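You operate a simulated robot arm through the tools that you are given. There is no shell and no other tool. Be economical: measure what you need, move in short steps, check, and stop when the job is done.

Carry out the task below with a simulated robot arm. There is one attempt and no reset: what you move stays moved.

Task
Count the gauge pins on the checking end of the cream cabinet's top, then put as many of the steel pucks from the checking end of the cream cabinet's top in the white small bucket there.

Only the result counts: the job must be done as asked and must still hold three seconds after the hand-in. Knocking over, shifting, dropping, spilling or breaking anything else fails it.

Robot
A 6-joint arm with a two-finger parallel gripper, fixed in place. Base frame: the origin is at the foot of the arm, x ahead of it, y to its left, z up; the work surface is at about z = 740. Lengths are in mm, angles in degrees, forces in N, time in s.
With the tool pointing down near the work surface it reaches from about 260 to 680 mm from the base axis. Its first joint turns from -66.0 to 66.0 degrees. Payload 2.9 kg.
The tool frame sits at the grasp point between the pads (the TCP): z along the fingers, y along the line on which they close. The tips reach 30 mm beyond it. The gripper opens to 110 mm. The fingers are 20 mm wide and 10 mm thick; the gripper's body (48 by 112 mm) begins 55 mm behind the TCP.
Orientation is told as [roll, pitch, yaw] about the base's x, y, z axes, in that order, counted from this pose: with the fingers straight down and closing along the base's y, the tool's x points along the base's -x, its y along +y and its z along -z.

Tools
- The arm moves only by the tool step_arm. Its arguments are lists of equal length, an entry for each row: "fingers": the gripper command, from -1 (shut) to 1 (fully open), values between in proportion; "translation": the shift along the tool's x, y, z in m, a list of three; "delta_rot": the turn, a rotation vector about the tool's x, y, z in degrees, a list of three. In form: {"fingers": [fingers, ...], "translation": [[dx, dy, dz], ...], "delta_rot": [[wx, wy, wz], ...]}. A call has 1 to 12 rows; each row is the pose to reach, as a shift and turn from the pose commanded when the call began, along the tool's axes at that moment. Rows are played at 5 a second. More than 50 mm and 8.6 degrees between two rows, or a gripper value outside its range, and nothing of the call is played. A pose out of reach is approached as far as the arm can. The call stops where the force on the tool passes 40 N (or 10 N more than at its start, if that is more) or the arm is blocked; 0.2 s more then pass. The fingers move at their own pace (about 108 mm/s each) and stop on an object; they squeeze with about 21 N. The grip force told is the motor's: it shows also when the fingers shut on nothing. Time passes only in rows, and 0.2 s behind the last, so rows that repeat a pose let the fingers close. The reply holds the time, the measured pose of the TCP, the force on the tool along the base axes, the opening and the grip force, in the units named above and with some noise, and new pictures: "pictures" is both (left out), scene, wrist or none.
- Cameras (640 x 400 px; columns grow to the right, rows downward): "scene" is fixed at [56.3, 430.8, 1364.1]; the picture's right is [-0.88, -0.48, 0.00], its down [-0.36, 0.66, -0.66] and it looks along [0.32, -0.58, -0.75] (base axes); focal length 262 px, centre (320, 200). "wrist" rides on the gripper at [-36, 0, -57] in the tool frame; the picture's right is [0.00, -1.00, 0.00], its down [0.97, 0.00, -0.24] and it looks along [0.24, 0.00, 0.97] (tool axes); focal length 218 px, centre (320, 200).
- pixel_to_xyz(camera, pixels): for up to 12 pixels [column, row] of the newest picture of that camera ("zoom" is the newest enlarged one), the place [x, y, z] in the base frame of the surface seen there, good to about 2 mm. No time passes.
- inspect(camera, box): a new picture of the part [left, top, right, bottom] of that camera's present view, enlarged. No time passes.
- close_job(): hands the job in; it is judged then, once.

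Keep the steps short. Do not move on a guess: measure, check each grasp and each placing, and mend mistakes. In all there are 60 turns and 120 pictures (those below and enlarged ones count). Leave the gripper open and the arm clear of the work at the hand-in unless told otherwise, and finish with a single line.

The tools are called after "Call:" by a JSON object that holds its "fn" and its "kwargs". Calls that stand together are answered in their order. step_arm: Moves the arm, as the interface text tells. Its arguments: {"type":"object","properties":{"fingers":{"type":"array","items":{"type":"number"}},"translation":{"type":"array","items":{"type":"array","items":{"type":"number"}}},"delta_rot":{"type":"array","items":{"type":"array","items":{"type":"number"}}},"pictures":{"type":"string","enum":["both","scene","wrist","none"]}},"required":["fingers","translation","delta_rot"]} The other tools are called the same way: pixel_to_xyz (camera, pixels) gives the place of the surface under pixels of a picture; inspect (camera, box) takes an enlarged picture of a part of a camera's view; close_job () hands the job in.

At the start:

```text
t: 0.0
position: [383.2, 95.0, 1097.5]
tcp_rot: [0.0, 0.0, 0.0]
wrist_force: [0.1, 0.3, 0.2]
gripper_width: 110.1
grasp_force: 0.0
```

scene: 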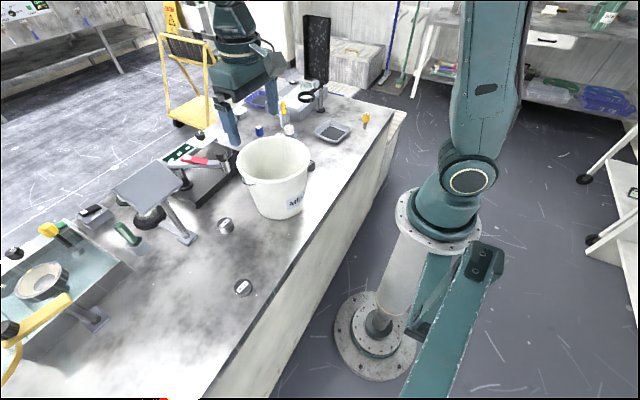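
wrist: 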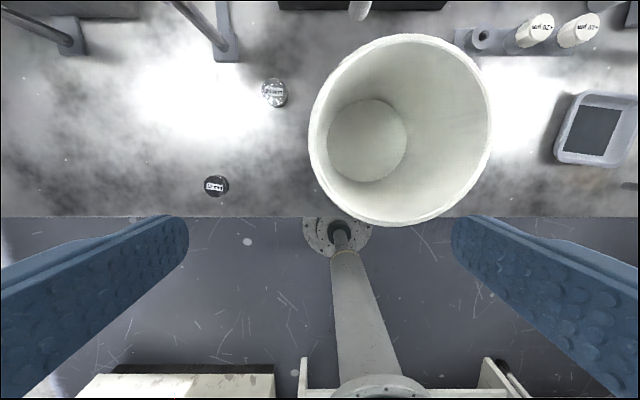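

I see a white bucket, two small round pucks to its left in the wrist view, and other items around. I'll enlarge several areas to identify the gauge pins and pucks.

Call:
{"fn": "inspect", "kwargs": {"camera": "scene", "box": [220, 60, 400, 172]}}

Call:
{"fn": "inspect", "kwargs": {"camera": "scene", "box": [80, 130, 280, 255]}}

Call:
{"fn": "inspect", "kwargs": {"camera": "scene", "box": [0, 190, 280, 365]}}

Call:
{"fn": "inspect", "kwargs": {"camera": "wrist", "box": [440, 0, 640, 125]}}

Call:
{"fn": "inspect", "kwargs": {"camera": "wrist", "box": [150, 50, 350, 210]}}

```text
3.56 times, centred on (310, 116) of scene
```

zoom: 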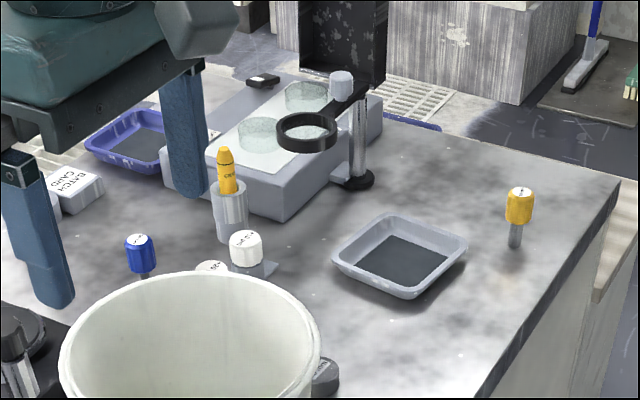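

```text
3.20 times, centred on (180, 192) of scene
```

zoom: 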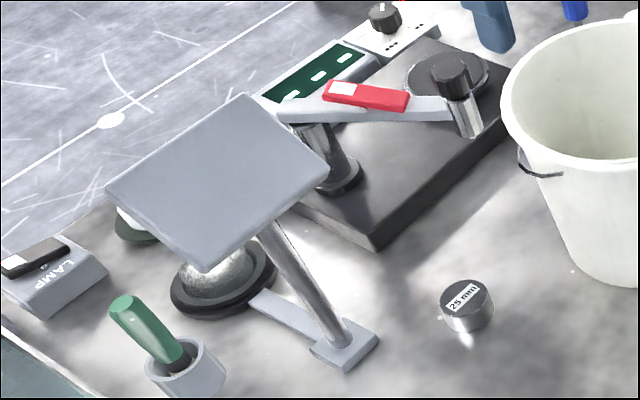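

```text
2.29 times, centred on (140, 278) of scene
```

zoom: 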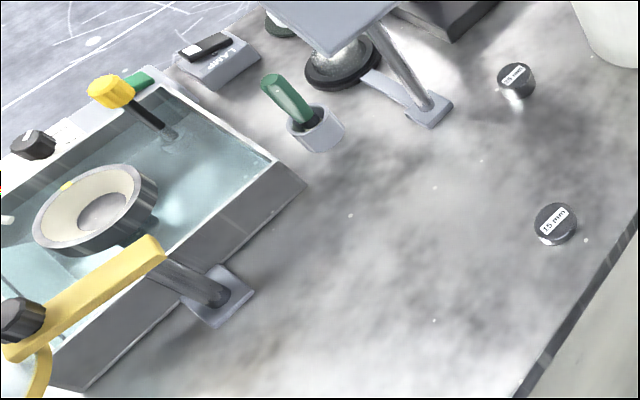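

```text
3.20 times, centred on (540, 62) of wrist
```

zoom: 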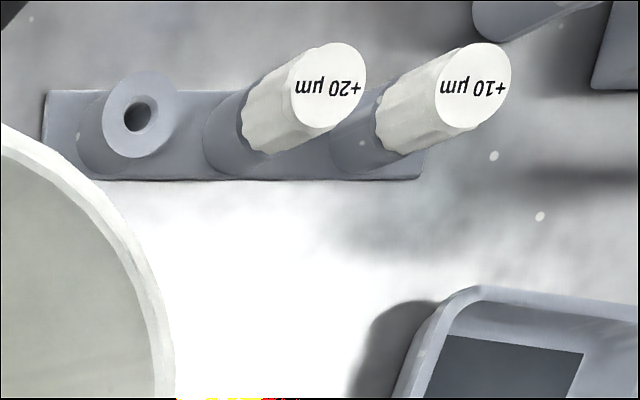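

```text
2.50 times, centred on (250, 130) of wrist
```

zoom: 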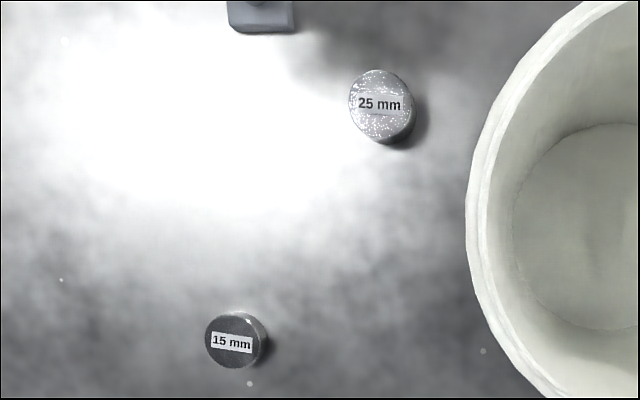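

Two white pins (+10, +20 µm) sit in a three-hole holder; there's also a blue-capped and a yellow one, plus something dark behind the bucket. I'll measure their positions.

Call:
{"fn": "pixel_to_xyz", "kwargs": {"camera": "scene", "pixels": [[242, 288], [226, 226], [311, 167], [259, 130], [365, 118], [289, 129], [284, 106], [332, 133], [275, 150], [240, 170], [186, 238], [299, 200]]}}

Call:
{"fn": "pixel_to_xyz", "kwargs": {"camera": "wrist", "pixels": [[216, 186], [274, 92], [400, 35], [400, 225], [310, 140], [490, 120], [370, 140], [540, 28], [585, 28], [480, 36], [590, 130], [630, 186]]}}

Call:
{"fn": "inspect", "kwargs": {"camera": "scene", "box": [0, 0, 240, 150]}}

Call:
{"fn": "inspect", "kwargs": {"camera": "scene", "box": [270, 130, 350, 180]}}

```text
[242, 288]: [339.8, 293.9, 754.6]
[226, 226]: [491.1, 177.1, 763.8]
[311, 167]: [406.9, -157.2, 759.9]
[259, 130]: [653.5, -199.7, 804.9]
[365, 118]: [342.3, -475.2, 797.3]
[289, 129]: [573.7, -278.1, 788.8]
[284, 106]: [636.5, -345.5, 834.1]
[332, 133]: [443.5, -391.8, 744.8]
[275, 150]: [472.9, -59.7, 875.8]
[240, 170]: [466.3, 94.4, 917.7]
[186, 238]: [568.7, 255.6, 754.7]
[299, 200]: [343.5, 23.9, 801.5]
```

```text
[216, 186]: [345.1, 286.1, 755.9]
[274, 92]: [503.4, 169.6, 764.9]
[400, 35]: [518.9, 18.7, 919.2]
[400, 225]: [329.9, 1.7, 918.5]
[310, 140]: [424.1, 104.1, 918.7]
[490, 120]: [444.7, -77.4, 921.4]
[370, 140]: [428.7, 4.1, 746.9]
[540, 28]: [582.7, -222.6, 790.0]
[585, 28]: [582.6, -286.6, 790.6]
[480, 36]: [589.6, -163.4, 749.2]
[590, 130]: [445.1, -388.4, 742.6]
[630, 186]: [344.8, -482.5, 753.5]
```

```text
2.67 times, centred on (120, 75) of scene
```

zoom: 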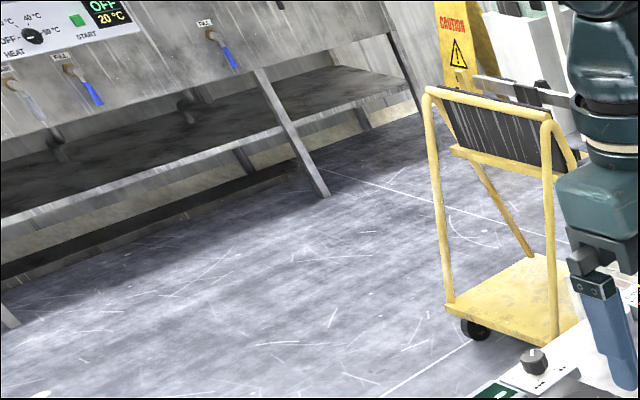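

```text
8.00 times, centred on (310, 155) of scene
```

zoom: 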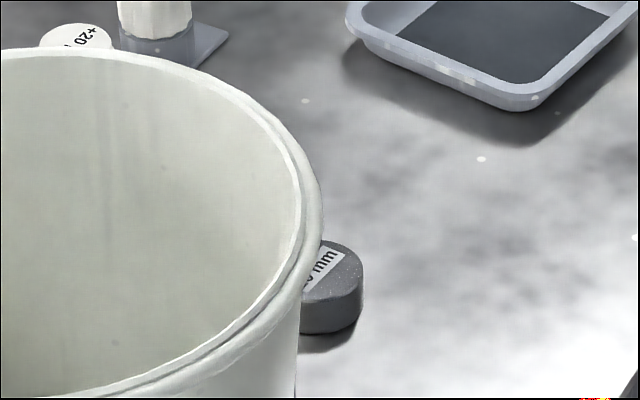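

There's a third puck partly hidden behind the bucket. I'll move at height toward y = -300 for a clearer view of the pin side.

Call:
{"fn": "step_arm", "kwargs": {"fingers": [1, 1, 1, 1, 1, 1, 1, 1], "translation": [[0, -0.05, 0], [0, -0.1, 0], [0, -0.15, 0], [0, -0.2, 0], [0, -0.25, 0], [0, -0.3, 0], [0, -0.34, 0], [0, -0.34, 0]], "delta_rot": [[0, 0, 0], [0, 0, 0], [0, 0, 0], [0, 0, 0], [0, 0, 0], [0, 0, 0], [0, 0, 0], [0, 0, 0]]}}

```text
t: 1.8
position: [381.0, -247.4, 1097.2]
tcp_rot: [0.0, -0.1, 0.0]
wrist_force: [0.8, 0.1, -1.0]
gripper_width: 109.8
grasp_force: 0.0
```

scene: 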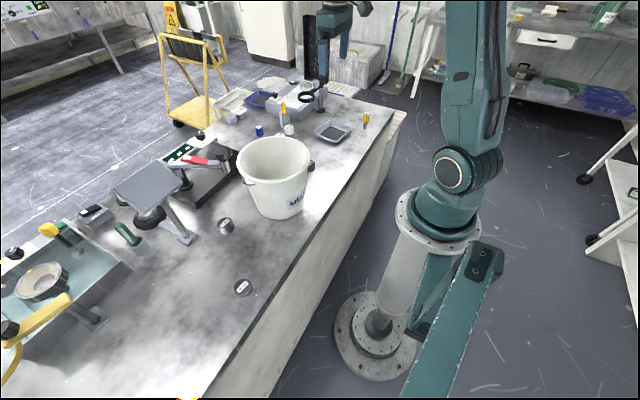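
wrist: 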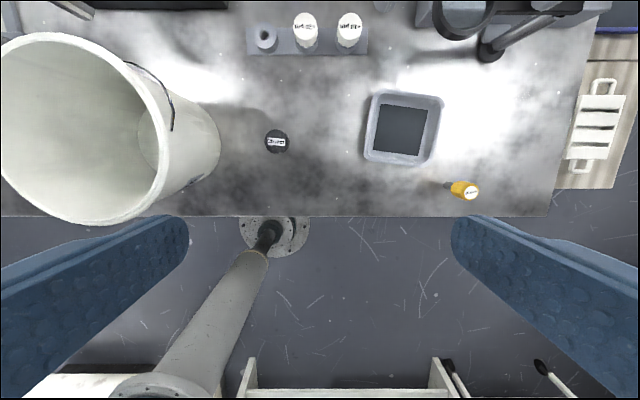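

A single puck is at wrist (276,141), a yellow pin at (462,189), and two pins in the holder. Next I tilt the camera to look toward the far side.

Call:
{"fn": "step_arm", "kwargs": {"fingers": [1, 1, 1, 1, 1, 1], "translation": [[0.02, 0, 0], [0.04, 0, 0], [0.06, 0, 0], [0.08, 0, 0], [0.08, 0, 0], [0.08, 0, 0]], "delta_rot": [[0, -8, 0], [0, -16, 0], [0, -24, 0], [0, -32, 0], [0, -36, 0], [0, -36, 0]]}}

```text
t: 3.2
position: [303.7, -245.3, 1097.2]
tcp_rot: [0.0, -36.1, 0.0]
wrist_force: [0.3, 0.5, -1.6]
gripper_width: 110.2
grasp_force: 0.1
```

scene: 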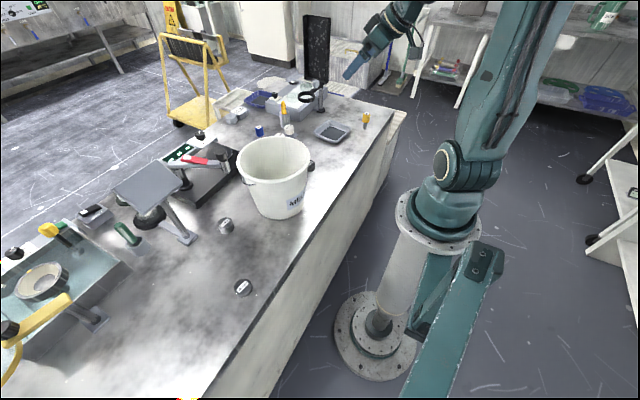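
wrist: 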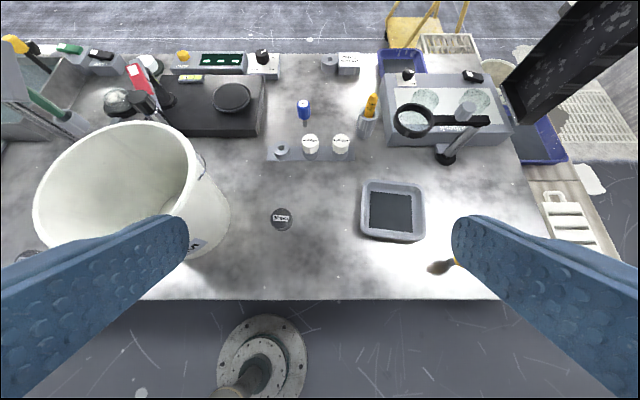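

Good overview. I'll enlarge its parts.

Call:
{"fn": "inspect", "kwargs": {"camera": "wrist", "box": [250, 80, 410, 180]}}

Call:
{"fn": "inspect", "kwargs": {"camera": "wrist", "box": [60, 30, 300, 180]}}

Call:
{"fn": "inspect", "kwargs": {"camera": "wrist", "box": [360, 40, 600, 190]}}

Call:
{"fn": "inspect", "kwargs": {"camera": "scene", "box": [200, 70, 400, 195]}}

```text
4.00 times, centred on (330, 130) of wrist
```

zoom: 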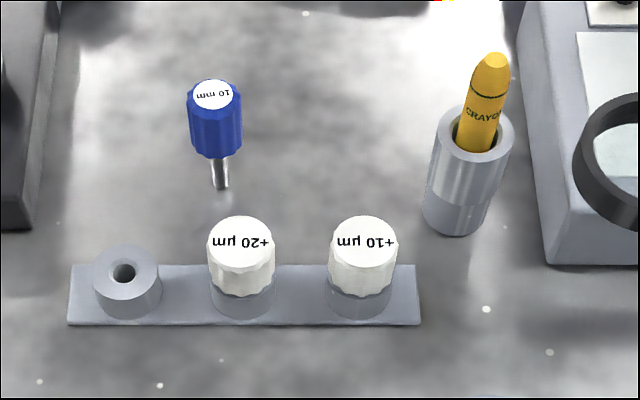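

```text
2.67 times, centred on (180, 105) of wrist
```

zoom: 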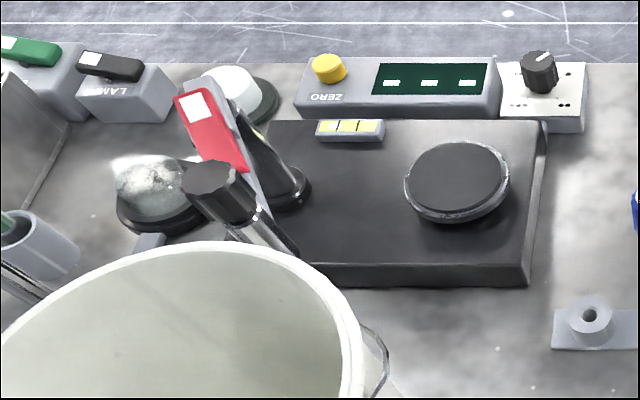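

```text
2.67 times, centred on (480, 115) of wrist
```

zoom: 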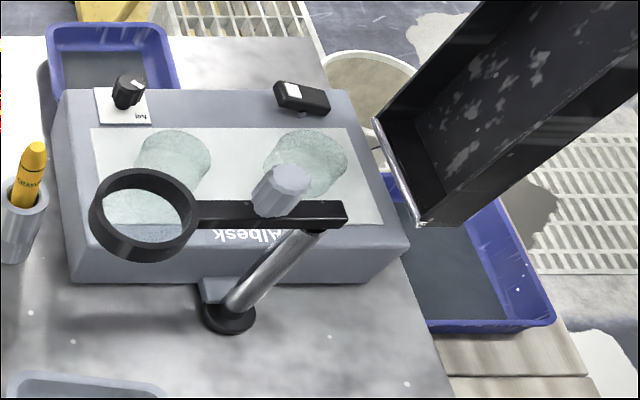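

```text
3.20 times, centred on (300, 132) of scene
```

zoom: 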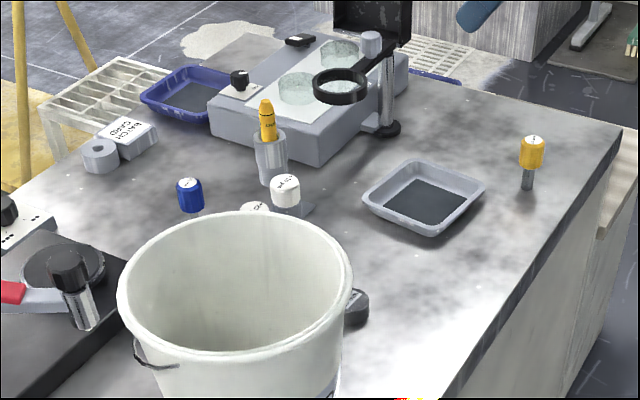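

The blue pin reads "10 mm"; the white ones in the block read "+20 µm" and "+10 µm". I want a closer look at the yellow one and the left side, so I move back to y ≈ +150 while keeping the tilt.

Call:
{"fn": "step_arm", "kwargs": {"fingers": [1, 1, 1, 1, 1, 1, 1, 1, 1, 1, 1], "translation": [[0, 0.045, 0], [0, 0.09, 0], [0, 0.135, 0], [0, 0.18, 0], [0, 0.225, 0], [0, 0.27, 0], [0, 0.315, 0], [0, 0.36, 0], [0, 0.405, 0], [0, 0.45, 0], [0, 0.45, 0]], "delta_rot": [[0, 0, 0], [0, 0, 0], [0, 0, 0], [0, 0, 0], [0, 0, 0], [0, 0, 0], [0, 0, 0], [0, 0, 0], [0, 0, 0], [0, 0, 0], [0, 0, 0]]}}

```text
t: 5.6
position: [302.9, 204.2, 1096.1]
tcp_rot: [0.1, -36.0, -0.1]
wrist_force: [-0.1, 0.9, 0.9]
gripper_width: 110.1
grasp_force: 0.0
```

scene: 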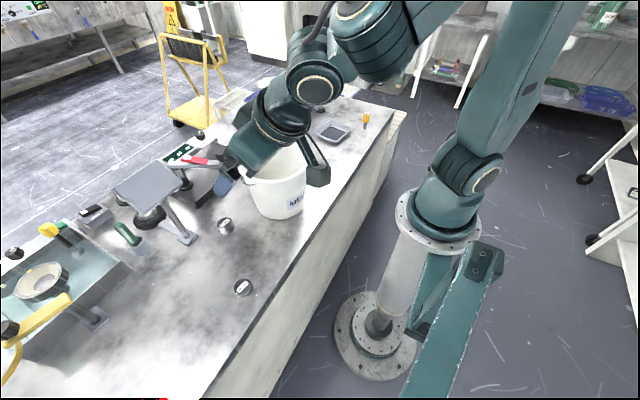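
wrist: 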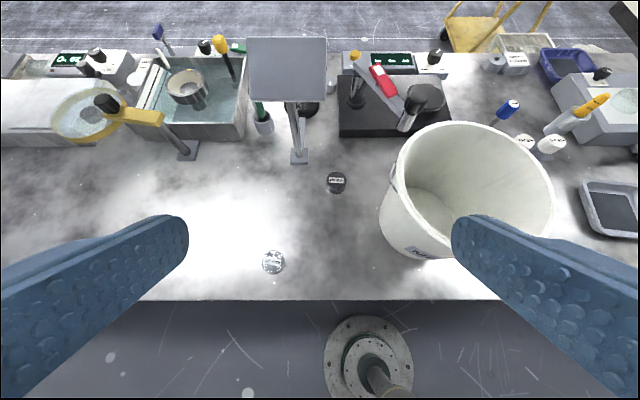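

The left side shows more knobbed items near (160,35), (222,48) and (205,47). Enlarging.

Call:
{"fn": "inspect", "kwargs": {"camera": "wrist", "box": [120, 10, 320, 135]}}

Call:
{"fn": "inspect", "kwargs": {"camera": "wrist", "box": [0, 20, 200, 170]}}

Call:
{"fn": "inspect", "kwargs": {"camera": "wrist", "box": [270, 30, 510, 200]}}

Call:
{"fn": "inspect", "kwargs": {"camera": "scene", "box": [345, 100, 385, 135]}}

Call:
{"fn": "pixel_to_xyz", "kwargs": {"camera": "wrist", "pixels": [[158, 35], [222, 44], [205, 47], [100, 55], [185, 90], [335, 182], [273, 262], [285, 70], [300, 155]]}}

```text
3.20 times, centred on (220, 72) of wrist
```

zoom: 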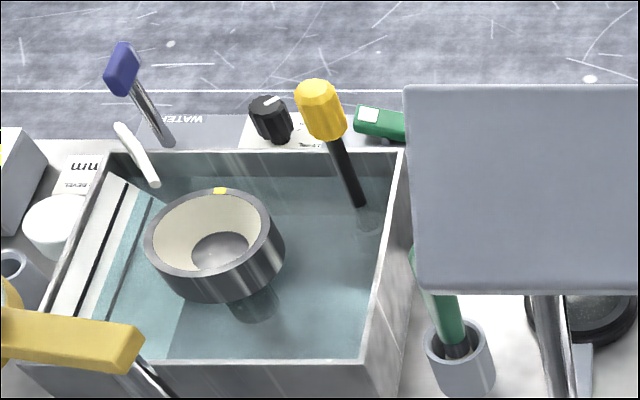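

```text
2.67 times, centred on (100, 95) of wrist
```

zoom: 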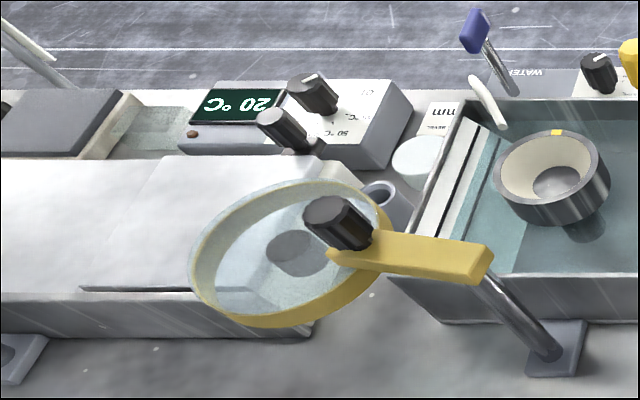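

```text
2.35 times, centred on (390, 115) of wrist
```

zoom: 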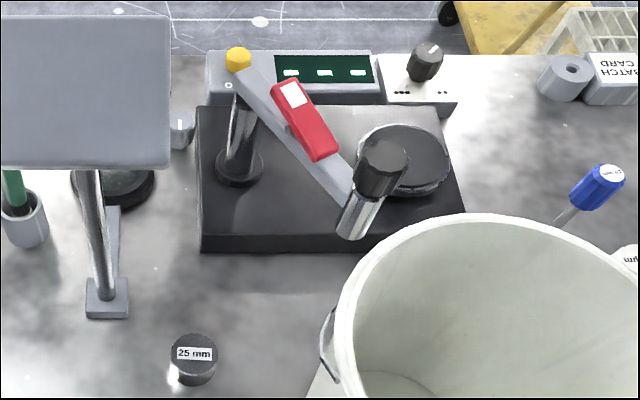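

```text
11.43 times, centred on (365, 118) of scene
```

zoom: 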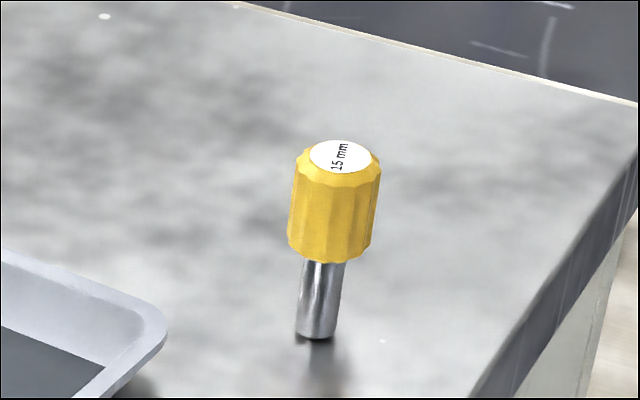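

```text
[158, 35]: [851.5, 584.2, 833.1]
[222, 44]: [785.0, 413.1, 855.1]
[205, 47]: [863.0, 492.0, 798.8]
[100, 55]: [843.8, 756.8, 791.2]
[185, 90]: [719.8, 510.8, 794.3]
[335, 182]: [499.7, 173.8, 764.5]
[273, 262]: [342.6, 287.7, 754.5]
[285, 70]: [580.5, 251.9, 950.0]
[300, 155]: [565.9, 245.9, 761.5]
```

So far: loose pins blue "10 mm" and yellow "15 mm", two white ones marked "µm" in a rack, and three pucks (15, 25, ?0). I'll look more closely at the right end for hidden pins or pucks.

Call:
{"fn": "step_arm", "kwargs": {"fingers": [1, 1, 1, 1, 1, 1, 1, 1, 1, 1, 1, 1], "translation": [[-0.007, -0.045, 0.005], [-0.014, -0.09, 0.01], [-0.021, -0.135, 0.015], [-0.028, -0.18, 0.02], [-0.035, -0.225, 0.025], [-0.042, -0.27, 0.03], [-0.049, -0.315, 0.035], [-0.056, -0.36, 0.04], [-0.063, -0.405, 0.045], [-0.07, -0.45, 0.051], [-0.081, -0.48, 0.059], [-0.081, -0.48, 0.059]], "delta_rot": [[0, 0, 0], [0, 0, 0], [0, 0, 0], [0, 0, 0], [0, 0, 0], [0, 0, 0], [0, 0, 0], [0, 0, 0], [0, 0, 0], [0, 0, 0], [0, 0, 0], [0, 0, 0]]}}

```text
t: 8.2
position: [402.8, -275.2, 1098.0]
tcp_rot: [0.0, -36.0, 0.0]
wrist_force: [-0.1, 0.6, -0.3]
gripper_width: 109.9
grasp_force: 0.0
```

scene: 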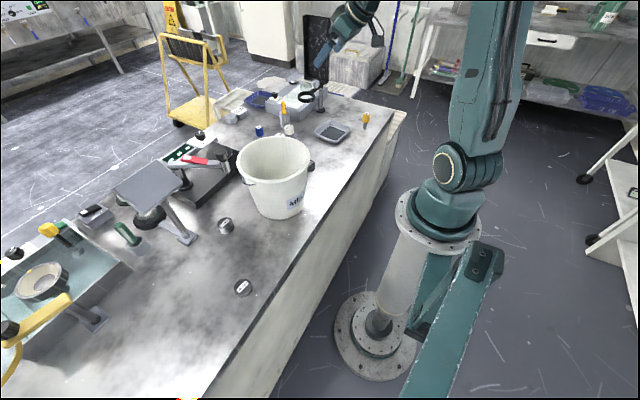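
wrist: 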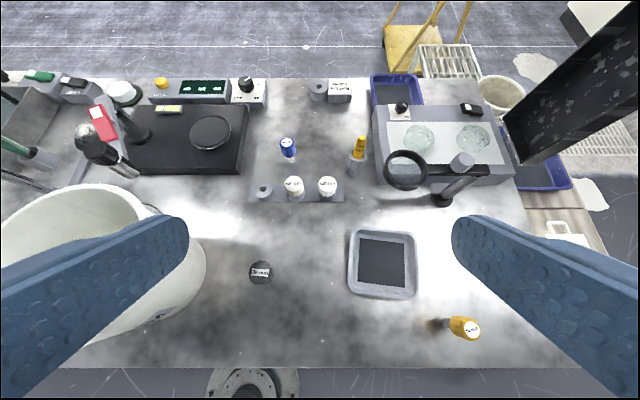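

Call:
{"fn": "inspect", "kwargs": {"camera": "wrist", "box": [240, 120, 400, 220]}}

Call:
{"fn": "inspect", "kwargs": {"camera": "wrist", "box": [40, 60, 280, 210]}}

Call:
{"fn": "inspect", "kwargs": {"camera": "wrist", "box": [230, 250, 310, 300]}}

Call:
{"fn": "inspect", "kwargs": {"camera": "wrist", "box": [300, 50, 540, 220]}}

Call:
{"fn": "pixel_to_xyz", "kwargs": {"camera": "wrist", "pixels": [[261, 270], [261, 283], [250, 272], [273, 272], [288, 142], [294, 183], [327, 184], [264, 187], [468, 328], [438, 323], [408, 165], [210, 130]]}}

```text
4.00 times, centred on (320, 170) of wrist
```

zoom: 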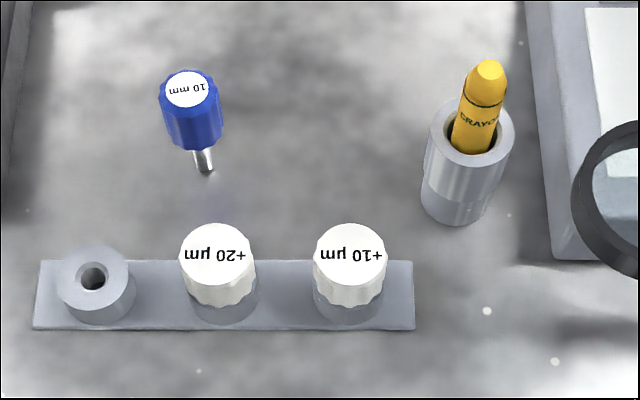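

```text
2.67 times, centred on (160, 135) of wrist
```

zoom: 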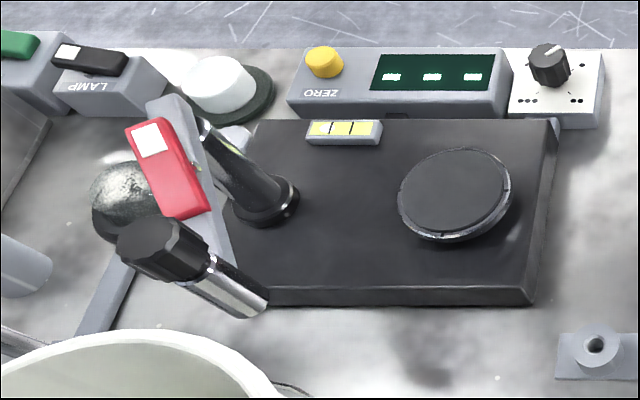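

```text
8.00 times, centred on (270, 275) of wrist
```

zoom: 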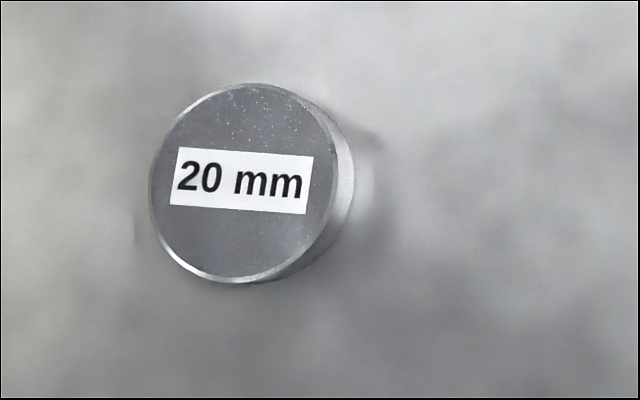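

```text
2.35 times, centred on (420, 135) of wrist
```

zoom: 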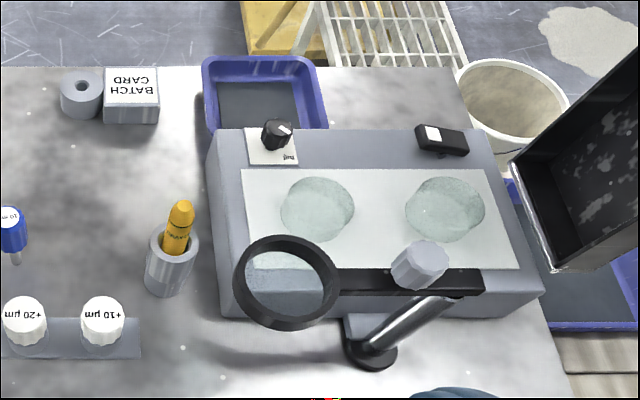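

```text
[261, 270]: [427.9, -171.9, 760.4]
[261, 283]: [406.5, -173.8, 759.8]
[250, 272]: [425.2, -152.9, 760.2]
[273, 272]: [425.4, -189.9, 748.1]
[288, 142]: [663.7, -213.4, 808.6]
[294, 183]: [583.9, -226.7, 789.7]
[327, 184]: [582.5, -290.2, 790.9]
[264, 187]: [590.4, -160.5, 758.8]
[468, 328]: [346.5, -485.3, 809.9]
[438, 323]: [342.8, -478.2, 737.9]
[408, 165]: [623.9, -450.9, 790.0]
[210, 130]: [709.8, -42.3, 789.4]
```

Labels read 15, 20 and 25 mm on the pucks. A small grey cylinder behind the grey shield near the black plate is still unclear. I'll look closer from y ≈ +150, x ≈ 400.

Call:
{"fn": "step_arm", "kwargs": {"fingers": [1, 1, 1, 1, 1, 1, 1, 1, 1, 1], "translation": [[0, 0.045, 0], [0, 0.09, 0], [0, 0.135, 0], [0, 0.18, 0], [0, 0.225, 0], [0, 0.27, 0], [0, 0.315, 0], [0, 0.36, 0], [0, 0.39, 0], [0, 0.39, 0]], "delta_rot": [[0, 0, 0], [0, 0, 0], [0, 0, 0], [0, 0, 0], [0, 0, 0], [0, 0, 0], [0, 0, 0], [0, 0, 0], [0, 0, 0], [0, 0, 0]], "pictures": "wrist"}}

```text
t: 10.4
position: [402.9, 114.4, 1098.2]
tcp_rot: [0.0, -36.0, -0.1]
wrist_force: [-0.1, 0.1, 0.1]
gripper_width: 109.8
grasp_force: 0.1
```

wrist: 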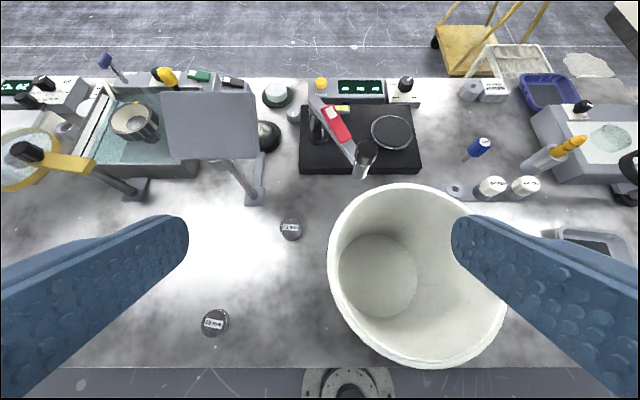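

Call:
{"fn": "inspect", "kwargs": {"camera": "wrist", "box": [240, 70, 430, 190]}}

Call:
{"fn": "inspect", "kwargs": {"camera": "wrist", "box": [20, 40, 270, 210]}}

Call:
{"fn": "pixel_to_xyz", "kwargs": {"camera": "wrist", "pixels": [[290, 226], [290, 238], [280, 229], [300, 229], [215, 322], [215, 311], [203, 322], [226, 322], [294, 115], [380, 270], [415, 365], [335, 240]]}}

```text
3.33 times, centred on (335, 130) of wrist
```

zoom: 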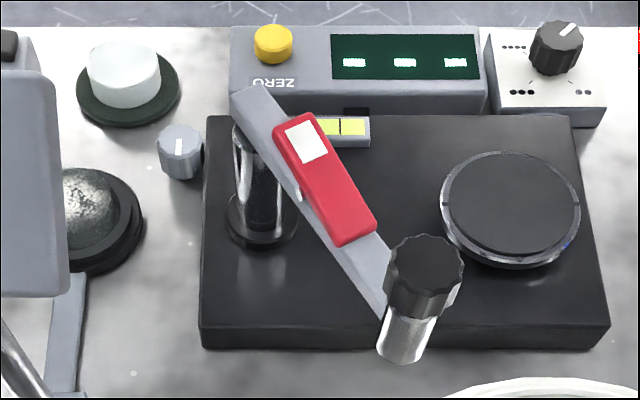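

```text
2.35 times, centred on (145, 125) of wrist
```

zoom: 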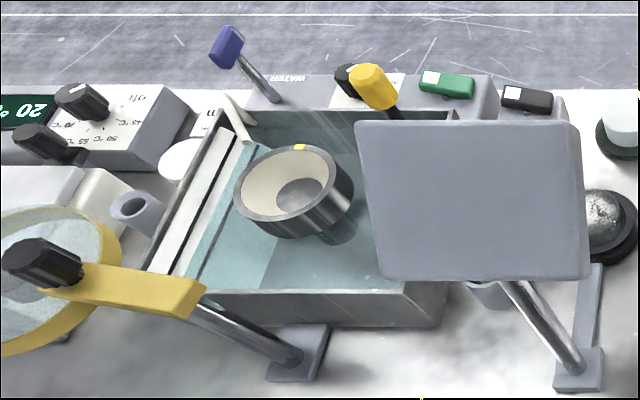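

```text
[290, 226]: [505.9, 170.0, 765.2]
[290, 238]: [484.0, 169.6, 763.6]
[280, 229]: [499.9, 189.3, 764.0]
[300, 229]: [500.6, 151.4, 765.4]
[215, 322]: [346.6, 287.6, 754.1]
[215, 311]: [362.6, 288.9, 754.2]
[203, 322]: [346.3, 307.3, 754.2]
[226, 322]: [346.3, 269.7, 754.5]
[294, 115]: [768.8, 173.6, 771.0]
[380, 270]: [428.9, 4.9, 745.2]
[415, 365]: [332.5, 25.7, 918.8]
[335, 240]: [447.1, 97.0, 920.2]
```

That's just a control knob. Every view agrees on two loose gauge pins: blue 10 mm and yellow 15 mm. The other pair is the two µm-marked rack pieces. Only three pucks exist, so a count of four isn't possible, and I'll place two: the 15 mm and 20 mm ones, which are clear of the shield. First I level the tool and go above the 15 mm puck at about (346, 288).

Call:
{"fn": "step_arm", "kwargs": {"fingers": [1, 1, 1, 1, 1, 1], "translation": [[0.009, 0.035, -0.007], [0.018, 0.07, -0.014], [0.028, 0.105, -0.02], [0.037, 0.14, -0.027], [0.046, 0.174, -0.0335], [0.046, 0.174, -0.0335]], "delta_rot": [[0, 8, 0], [0, 16, 0], [0, 24, 0], [0, 32, 0], [0, 36, 0], [0, 36, 0]], "pictures": "wrist"}}

```text
t: 11.8
position: [345.9, 289.5, 1097.3]
tcp_rot: [0.0, 0.1, 0.1]
wrist_force: [0.5, -0.1, -0.5]
gripper_width: 110.0
grasp_force: 0.1
```

wrist: 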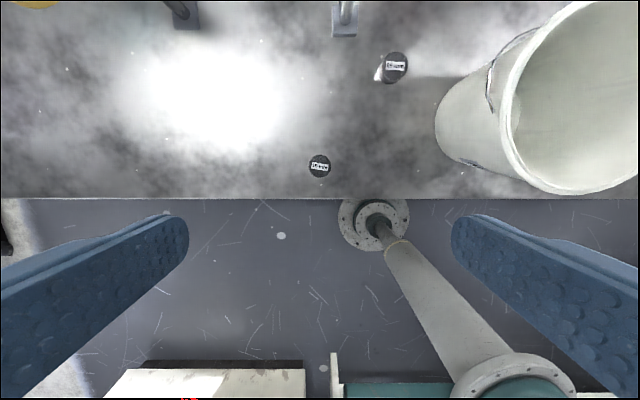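

The puck is at (320,166), centred. I'll descend to z ≈ 857 and measure again.

Call:
{"fn": "step_arm", "kwargs": {"fingers": [1, 1, 1, 1, 1, 1], "translation": [[0, 0, 0.05], [0, 0, 0.1], [0, 0, 0.15], [0, 0, 0.2], [0, 0, 0.24], [0, 0, 0.24]], "delta_rot": [[0, 0, 0], [0, 0, 0], [0, 0, 0], [0, 0, 0], [0, 0, 0], [0, 0, 0]], "pictures": "wrist"}}

```text
t: 13.2
position: [348.0, 290.0, 856.3]
tcp_rot: [0.1, 0.0, -0.1]
wrist_force: [-0.1, 0.8, -0.6]
gripper_width: 110.2
grasp_force: 0.1
```

wrist: 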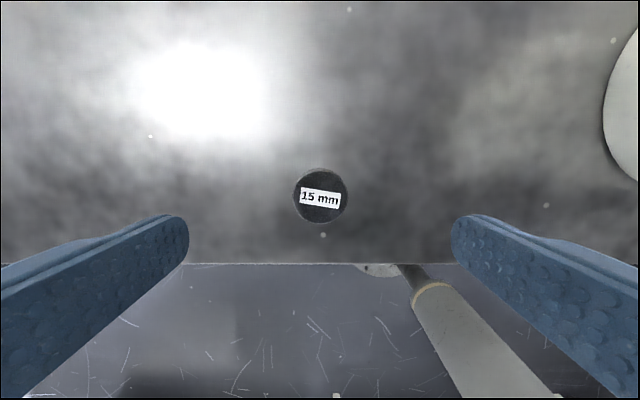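

Call:
{"fn": "pixel_to_xyz", "kwargs": {"camera": "wrist", "pixels": [[320, 198], [296, 197], [345, 197], [320, 175], [320, 219], [260, 220], [380, 220]]}}

```text
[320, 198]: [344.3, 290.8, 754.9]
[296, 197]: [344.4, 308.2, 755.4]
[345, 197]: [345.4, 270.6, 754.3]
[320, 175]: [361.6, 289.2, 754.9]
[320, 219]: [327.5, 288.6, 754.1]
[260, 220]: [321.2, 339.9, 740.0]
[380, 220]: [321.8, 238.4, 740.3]
```

Puck centre is (344.5, 289.3), table 740. I descend to TCP z ≈ 773, with the tips 3 mm above the table, then close.

Call:
{"fn": "step_arm", "kwargs": {"fingers": [0.5, 0.5, 0.5, 0.5, -1, -1, -1], "translation": [[0.0035, -0.0007, 0.03], [0.0035, -0.0007, 0.06], [0.0035, -0.0007, 0.083], [0.0035, -0.0007, 0.083], [0.0035, -0.0007, 0.083], [0.0035, -0.0007, 0.083], [0.0035, -0.0007, 0.083]], "delta_rot": [[0, 0, 0], [0, 0, 0], [0, 0, 0], [0, 0, 0], [0, 0, 0], [0, 0, 0], [0, 0, 0]], "pictures": "wrist"}}

```text
t: 14.8
position: [343.6, 288.8, 773.2]
tcp_rot: [0.0, -0.1, 0.0]
wrist_force: [0.4, 0.1, -0.5]
gripper_width: 40.7
grasp_force: 21.3
```

wrist: 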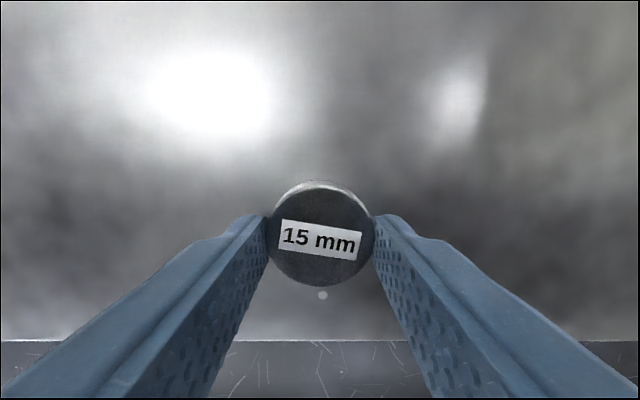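

Gripped at 40.7 mm. I lift it to z ≈ 1003.

Call:
{"fn": "step_arm", "kwargs": {"fingers": [-1, -1, -1, -1, -1, -1, -1], "translation": [[0, 0, -0.03], [0, 0, -0.075], [0, 0, -0.12], [0, 0, -0.165], [0, 0, -0.21], [0, 0, -0.23], [0, 0, -0.23]], "delta_rot": [[0, 0, 0], [0, 0, 0], [0, 0, 0], [0, 0, 0], [0, 0, 0], [0, 0, 0], [0, 0, 0]], "pictures": "wrist"}}

```text
t: 16.4
position: [344.8, 287.7, 1004.8]
tcp_rot: [0.0, 0.0, 0.0]
wrist_force: [-0.5, 0.0, -2.1]
gripper_width: 40.4
grasp_force: 20.7
```

wrist: 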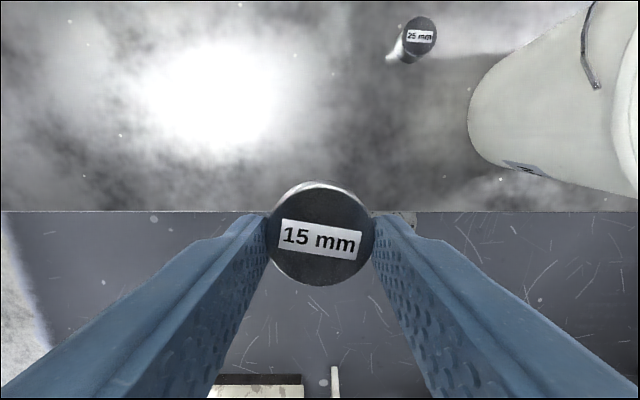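

Held firmly. I carry it over the bucket to (410, -6).

Call:
{"fn": "step_arm", "kwargs": {"fingers": [-1, -1, -1, -1, -1, -1, -1, -1], "translation": [[-0.009, -0.042, 0], [-0.018, -0.084, 0], [-0.028, -0.126, 0], [-0.037, -0.168, 0], [-0.046, -0.21, 0], [-0.056, -0.252, 0], [-0.065, -0.294, 0], [-0.065, -0.294, 0]], "delta_rot": [[0, 0, 0], [0, 0, 0], [0, 0, 0], [0, 0, 0], [0, 0, 0], [0, 0, 0], [0, 0, 0], [0, 0, 0]]}}

```text
t: 18.2
position: [408.5, -6.4, 1004.2]
tcp_rot: [0.0, 0.1, 0.0]
wrist_force: [-0.7, -0.3, -1.8]
gripper_width: 40.9
grasp_force: 20.9
```

scene: 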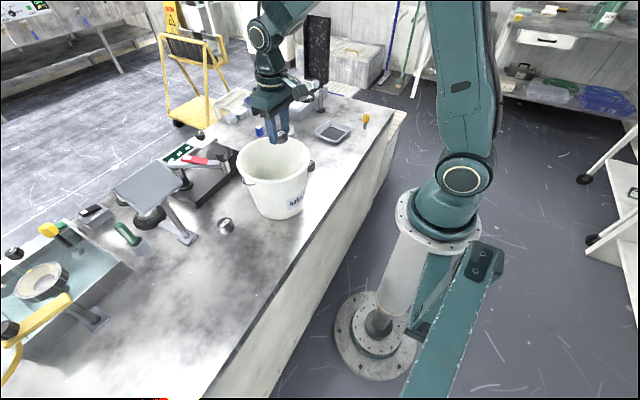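
wrist: 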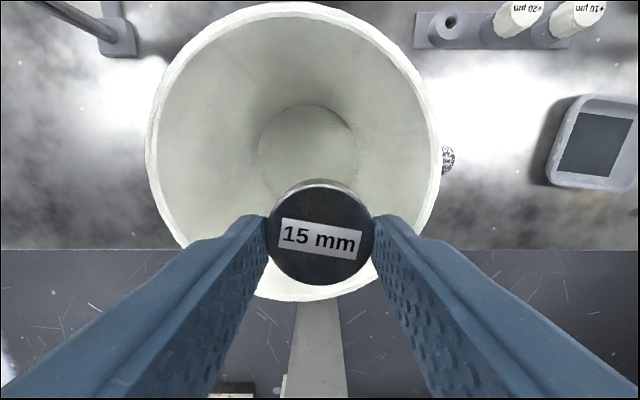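

Over the bucket. I'll check the gripper body's size before lowering into it.

Call:
{"fn": "inspect", "kwargs": {"camera": "scene", "box": [220, 40, 340, 180]}}

Call:
{"fn": "pixel_to_xyz", "kwargs": {"camera": "scene", "pixels": [[298, 92], [253, 104], [266, 98], [272, 70], [283, 105], [306, 95], [258, 35], [237, 170], [310, 160], [276, 190]]}}

```text
2.86 times, centred on (280, 110) of scene
```

zoom: 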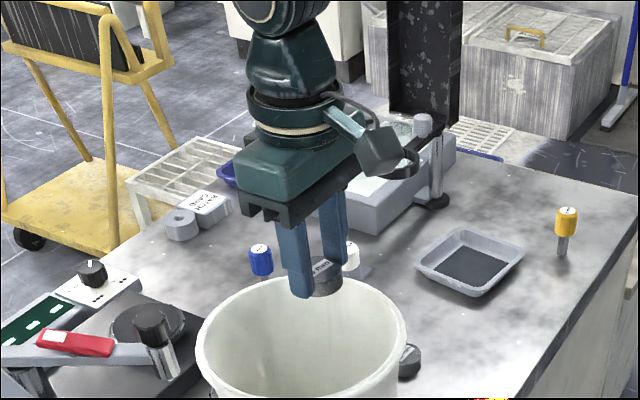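

```text
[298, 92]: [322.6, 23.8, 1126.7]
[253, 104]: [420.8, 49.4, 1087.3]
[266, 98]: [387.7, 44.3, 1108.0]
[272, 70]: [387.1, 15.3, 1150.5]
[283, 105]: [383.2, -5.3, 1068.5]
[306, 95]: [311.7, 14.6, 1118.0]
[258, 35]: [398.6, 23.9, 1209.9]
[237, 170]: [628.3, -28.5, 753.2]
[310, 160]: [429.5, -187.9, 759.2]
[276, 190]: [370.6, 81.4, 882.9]
```

A side block protrudes near the rim, so I'll measure its lowest points.

Call:
{"fn": "pixel_to_xyz", "kwargs": {"camera": "scene", "pixels": [[302, 99], [304, 100], [300, 99], [309, 98], [298, 97], [307, 100]]}}

```text
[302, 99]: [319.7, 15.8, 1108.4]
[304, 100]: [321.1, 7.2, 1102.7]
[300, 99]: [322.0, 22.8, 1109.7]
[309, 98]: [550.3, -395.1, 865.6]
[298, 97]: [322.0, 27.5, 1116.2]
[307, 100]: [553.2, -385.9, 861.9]
```

The block's bottom is ~96 mm above the TCP, so TCP z ≈ 842 leaves ~18 mm to the rim at 920. I lower to there and open slightly.

Call:
{"fn": "step_arm", "kwargs": {"fingers": [-1, -1, -1, -1, -1, -1], "translation": [[-0.006, 0, 0.045], [-0.006, 0, 0.09], [-0.006, 0, 0.135], [-0.006, 0, 0.155], [-0.006, 0, 0.162], [-0.006, 0, 0.162]], "delta_rot": [[0, 0, 0], [0, 0, 0], [0, 0, 0], [0, 0, 0], [0, 0, 0], [0, 0, 0]]}}

```text
t: 19.6
position: [414.0, -6.0, 841.4]
tcp_rot: [0.0, 0.0, 0.0]
wrist_force: [-0.2, 0.4, -1.2]
gripper_width: 40.2
grasp_force: 21.0
```

scene: 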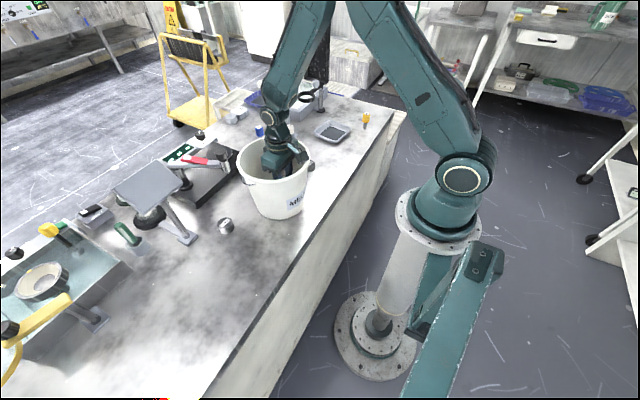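
wrist: 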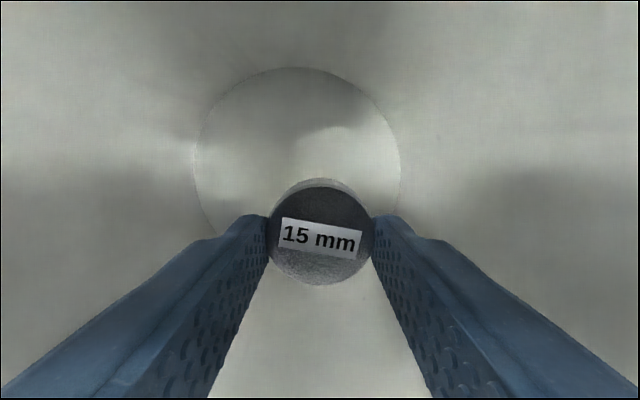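

Free of contact and above the bottom. I release, then raise straight up.

Call:
{"fn": "step_arm", "kwargs": {"fingers": [0, 0, 0, 0, 0, 0, 0, 0, 0], "translation": [[0, 0, 0], [0, 0, 0], [0, 0, 0], [0, 0, -0.03], [0, 0, -0.075], [0, 0, -0.12], [0, 0, -0.162], [0, 0, -0.18], [0, 0, -0.18]], "delta_rot": [[0, 0, 0], [0, 0, 0], [0, 0, 0], [0, 0, 0], [0, 0, 0], [0, 0, 0], [0, 0, 0], [0, 0, 0], [0, 0, 0]]}}

```text
t: 21.6
position: [413.1, -5.7, 1022.8]
tcp_rot: [0.0, 0.0, 0.0]
wrist_force: [0.1, 0.2, -0.1]
gripper_width: 55.0
grasp_force: 0.1
```

scene: 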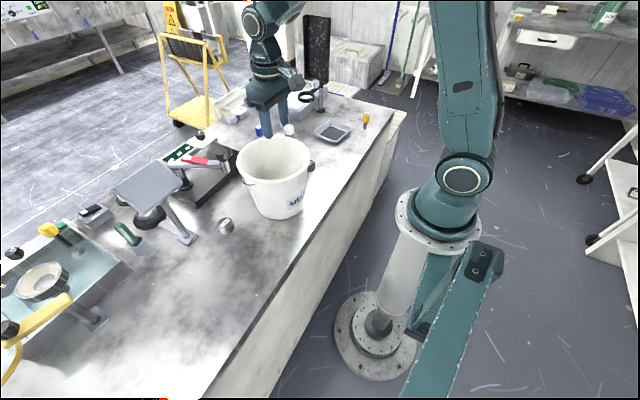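
wrist: 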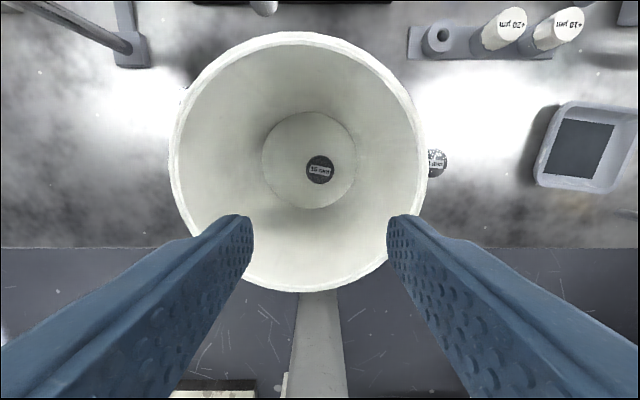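

The 15 mm puck lies in the bucket at (320,169). Now I go above the 20 mm puck at about (417, -172).

Call:
{"fn": "step_arm", "kwargs": {"fingers": [0.5, 0.5, 0.5, 0.5, 0.5, 0.5, 0.5, 0.5], "translation": [[-0.001, -0.042, 0], [-0.002, -0.084, 0], [-0.003, -0.126, 0], [-0.004, -0.166, 0], [-0.004, -0.166, 0.05], [-0.004, -0.166, 0.1], [-0.004, -0.166, 0.15], [-0.004, -0.166, 0.15]], "delta_rot": [[0, 0, 0], [0, 0, 0], [0, 0, 0], [0, 0, 0], [0, 0, 0], [0, 0, 0], [0, 0, 0], [0, 0, 0]]}}

```text
t: 23.4
position: [418.3, -171.4, 871.1]
tcp_rot: [0.0, 0.0, 0.0]
wrist_force: [-0.9, 0.6, 0.7]
gripper_width: 82.7
grasp_force: 0.1
```

scene: 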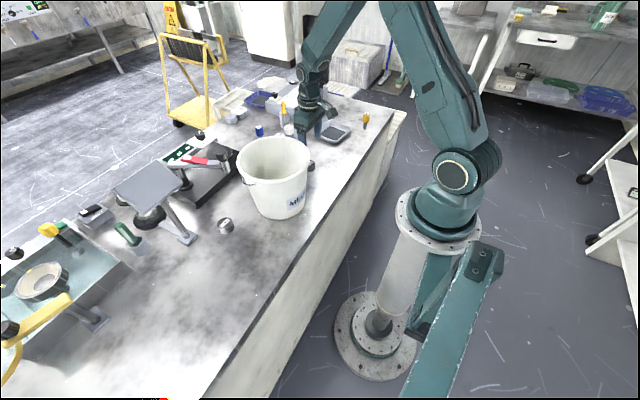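
wrist: 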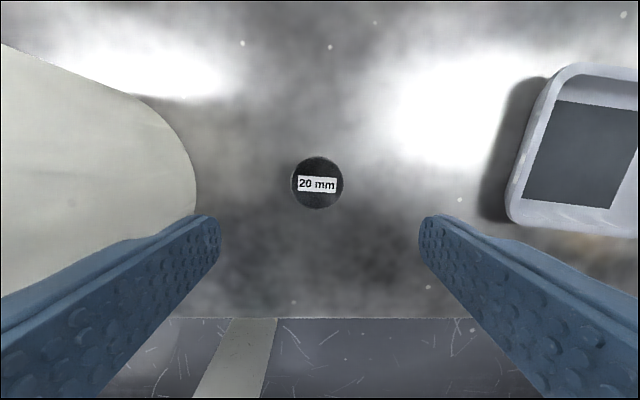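

Call:
{"fn": "pixel_to_xyz", "kwargs": {"camera": "wrist", "pixels": [[317, 184], [293, 184], [341, 184], [317, 161], [317, 206], [270, 200]]}}

```text
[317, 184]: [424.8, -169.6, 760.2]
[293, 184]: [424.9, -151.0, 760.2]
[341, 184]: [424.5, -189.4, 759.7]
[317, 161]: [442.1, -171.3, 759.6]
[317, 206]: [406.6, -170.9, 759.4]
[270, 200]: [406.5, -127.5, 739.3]
```

Puck centre is (424.5, -170.3). I descend to z ≈ 774 and close.

Call:
{"fn": "step_arm", "kwargs": {"fingers": [0.5, 0.5, 0.5, 0.5, -1, -1, -1], "translation": [[-0.0062, 0.001, 0.035], [-0.0062, 0.001, 0.07], [-0.0062, 0.001, 0.097], [-0.0062, 0.001, 0.097], [-0.0062, 0.001, 0.097], [-0.0062, 0.001, 0.097], [-0.0062, 0.001, 0.097]], "delta_rot": [[0, 0, 0], [0, 0, 0], [0, 0, 0], [0, 0, 0], [0, 0, 0], [0, 0, 0], [0, 0, 0]], "pictures": "wrist"}}

```text
t: 25.0
position: [424.2, -171.0, 774.9]
tcp_rot: [0.0, 0.0, 0.1]
wrist_force: [0.5, 0.0, 1.0]
gripper_width: 41.2
grasp_force: 20.7
```

wrist: 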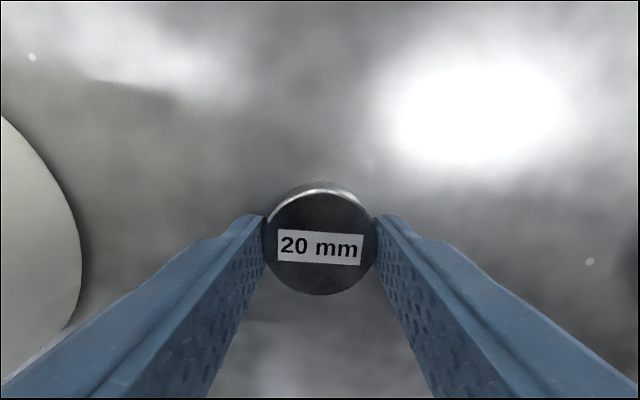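

Gripped. I lift to z ≈ 1015 and then move over the bucket at (438, 22), beside the first puck.

Call:
{"fn": "step_arm", "kwargs": {"fingers": [-1, -1, -1, -1, -1, -1, -1, -1, -1, -1, -1], "translation": [[0, 0, -0.03], [0, 0, -0.075], [0, 0, -0.12], [0, 0, -0.165], [0, 0, -0.21], [0, 0, -0.24], [-0.003, 0.045, -0.24], [-0.007, 0.09, -0.24], [-0.011, 0.14, -0.24], [-0.014, 0.18, -0.24], [-0.014, 0.193, -0.24]], "delta_rot": [[0, 0, 0], [0, 0, 0], [0, 0, 0], [0, 0, 0], [0, 0, 0], [0, 0, 0], [0, 0, 0], [0, 0, 0], [0, 0, 0], [0, 0, 0], [0, 0, 0]]}}

```text
refused: row 9 steps farther than a row can; nothing moved
```

Call:
{"fn": "step_arm", "kwargs": {"fingers": [-1, -1, -1, -1, -1, -1, -1, -1, -1, -1, -1], "translation": [[0, 0, -0.03], [0, 0, -0.075], [0, 0, -0.12], [0, 0, -0.165], [0, 0, -0.21], [0, 0, -0.24], [-0.003, 0.045, -0.24], [-0.007, 0.09, -0.24], [-0.011, 0.135, -0.24], [-0.014, 0.175, -0.24], [-0.014, 0.193, -0.24]], "delta_rot": [[0, 0, 0], [0, 0, 0], [0, 0, 0], [0, 0, 0], [0, 0, 0], [0, 0, 0], [0, 0, 0], [0, 0, 0], [0, 0, 0], [0, 0, 0], [0, 0, 0]]}}

```text
t: 27.4
position: [437.4, 23.3, 1015.0]
tcp_rot: [0.0, 0.0, 0.0]
wrist_force: [-0.3, 0.7, -2.4]
gripper_width: 41.0
grasp_force: 20.8
```

scene: 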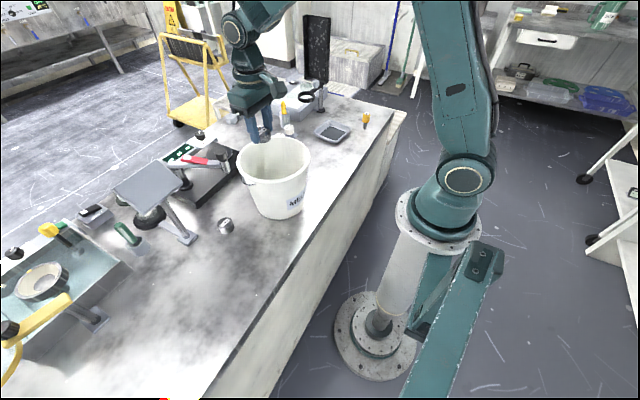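
wrist: 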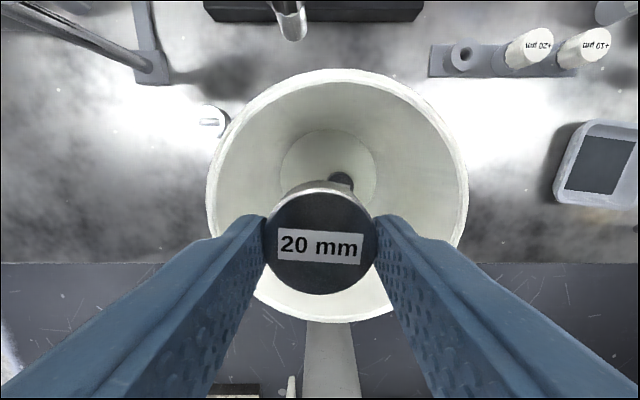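

Held. I lower to z ≈ 843, release and rise.

Call:
{"fn": "step_arm", "kwargs": {"fingers": [-1, -1, -1, -1, -1, 0, 0, 0], "translation": [[0, 0, 0.045], [0, 0, 0.09], [0, 0, 0.135], [0, 0, 0.172], [0, 0, 0.172], [0, 0, 0.172], [0, 0, 0.172], [0, 0, 0.172]], "delta_rot": [[0, 0, 0], [0, 0, 0], [0, 0, 0], [0, 0, 0], [0, 0, 0], [0, 0, 0], [0, 0, 0], [0, 0, 0]]}}

```text
t: 29.2
position: [438.4, 21.9, 843.1]
tcp_rot: [-0.1, -0.1, -0.1]
wrist_force: [-0.4, 0.6, 0.8]
gripper_width: 55.0
grasp_force: 0.0
```

scene: 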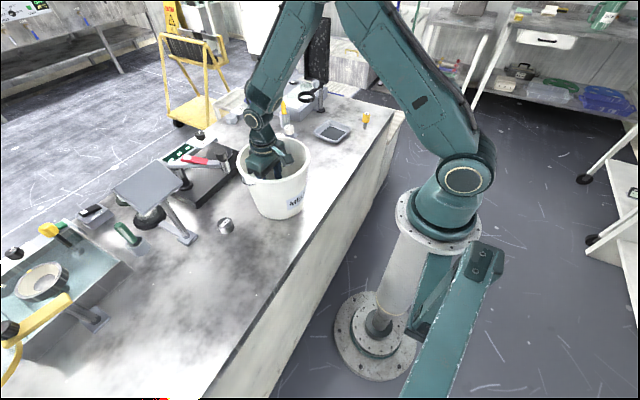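
wrist: 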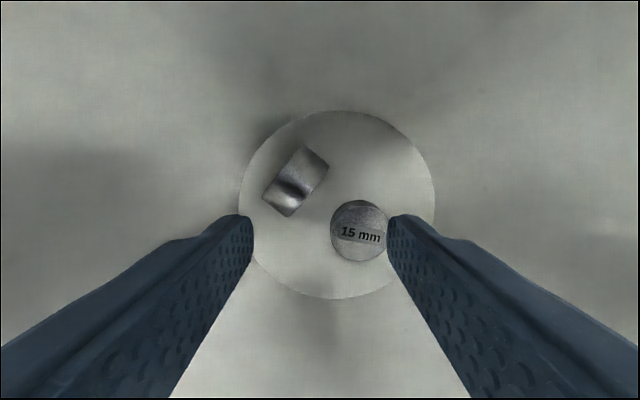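

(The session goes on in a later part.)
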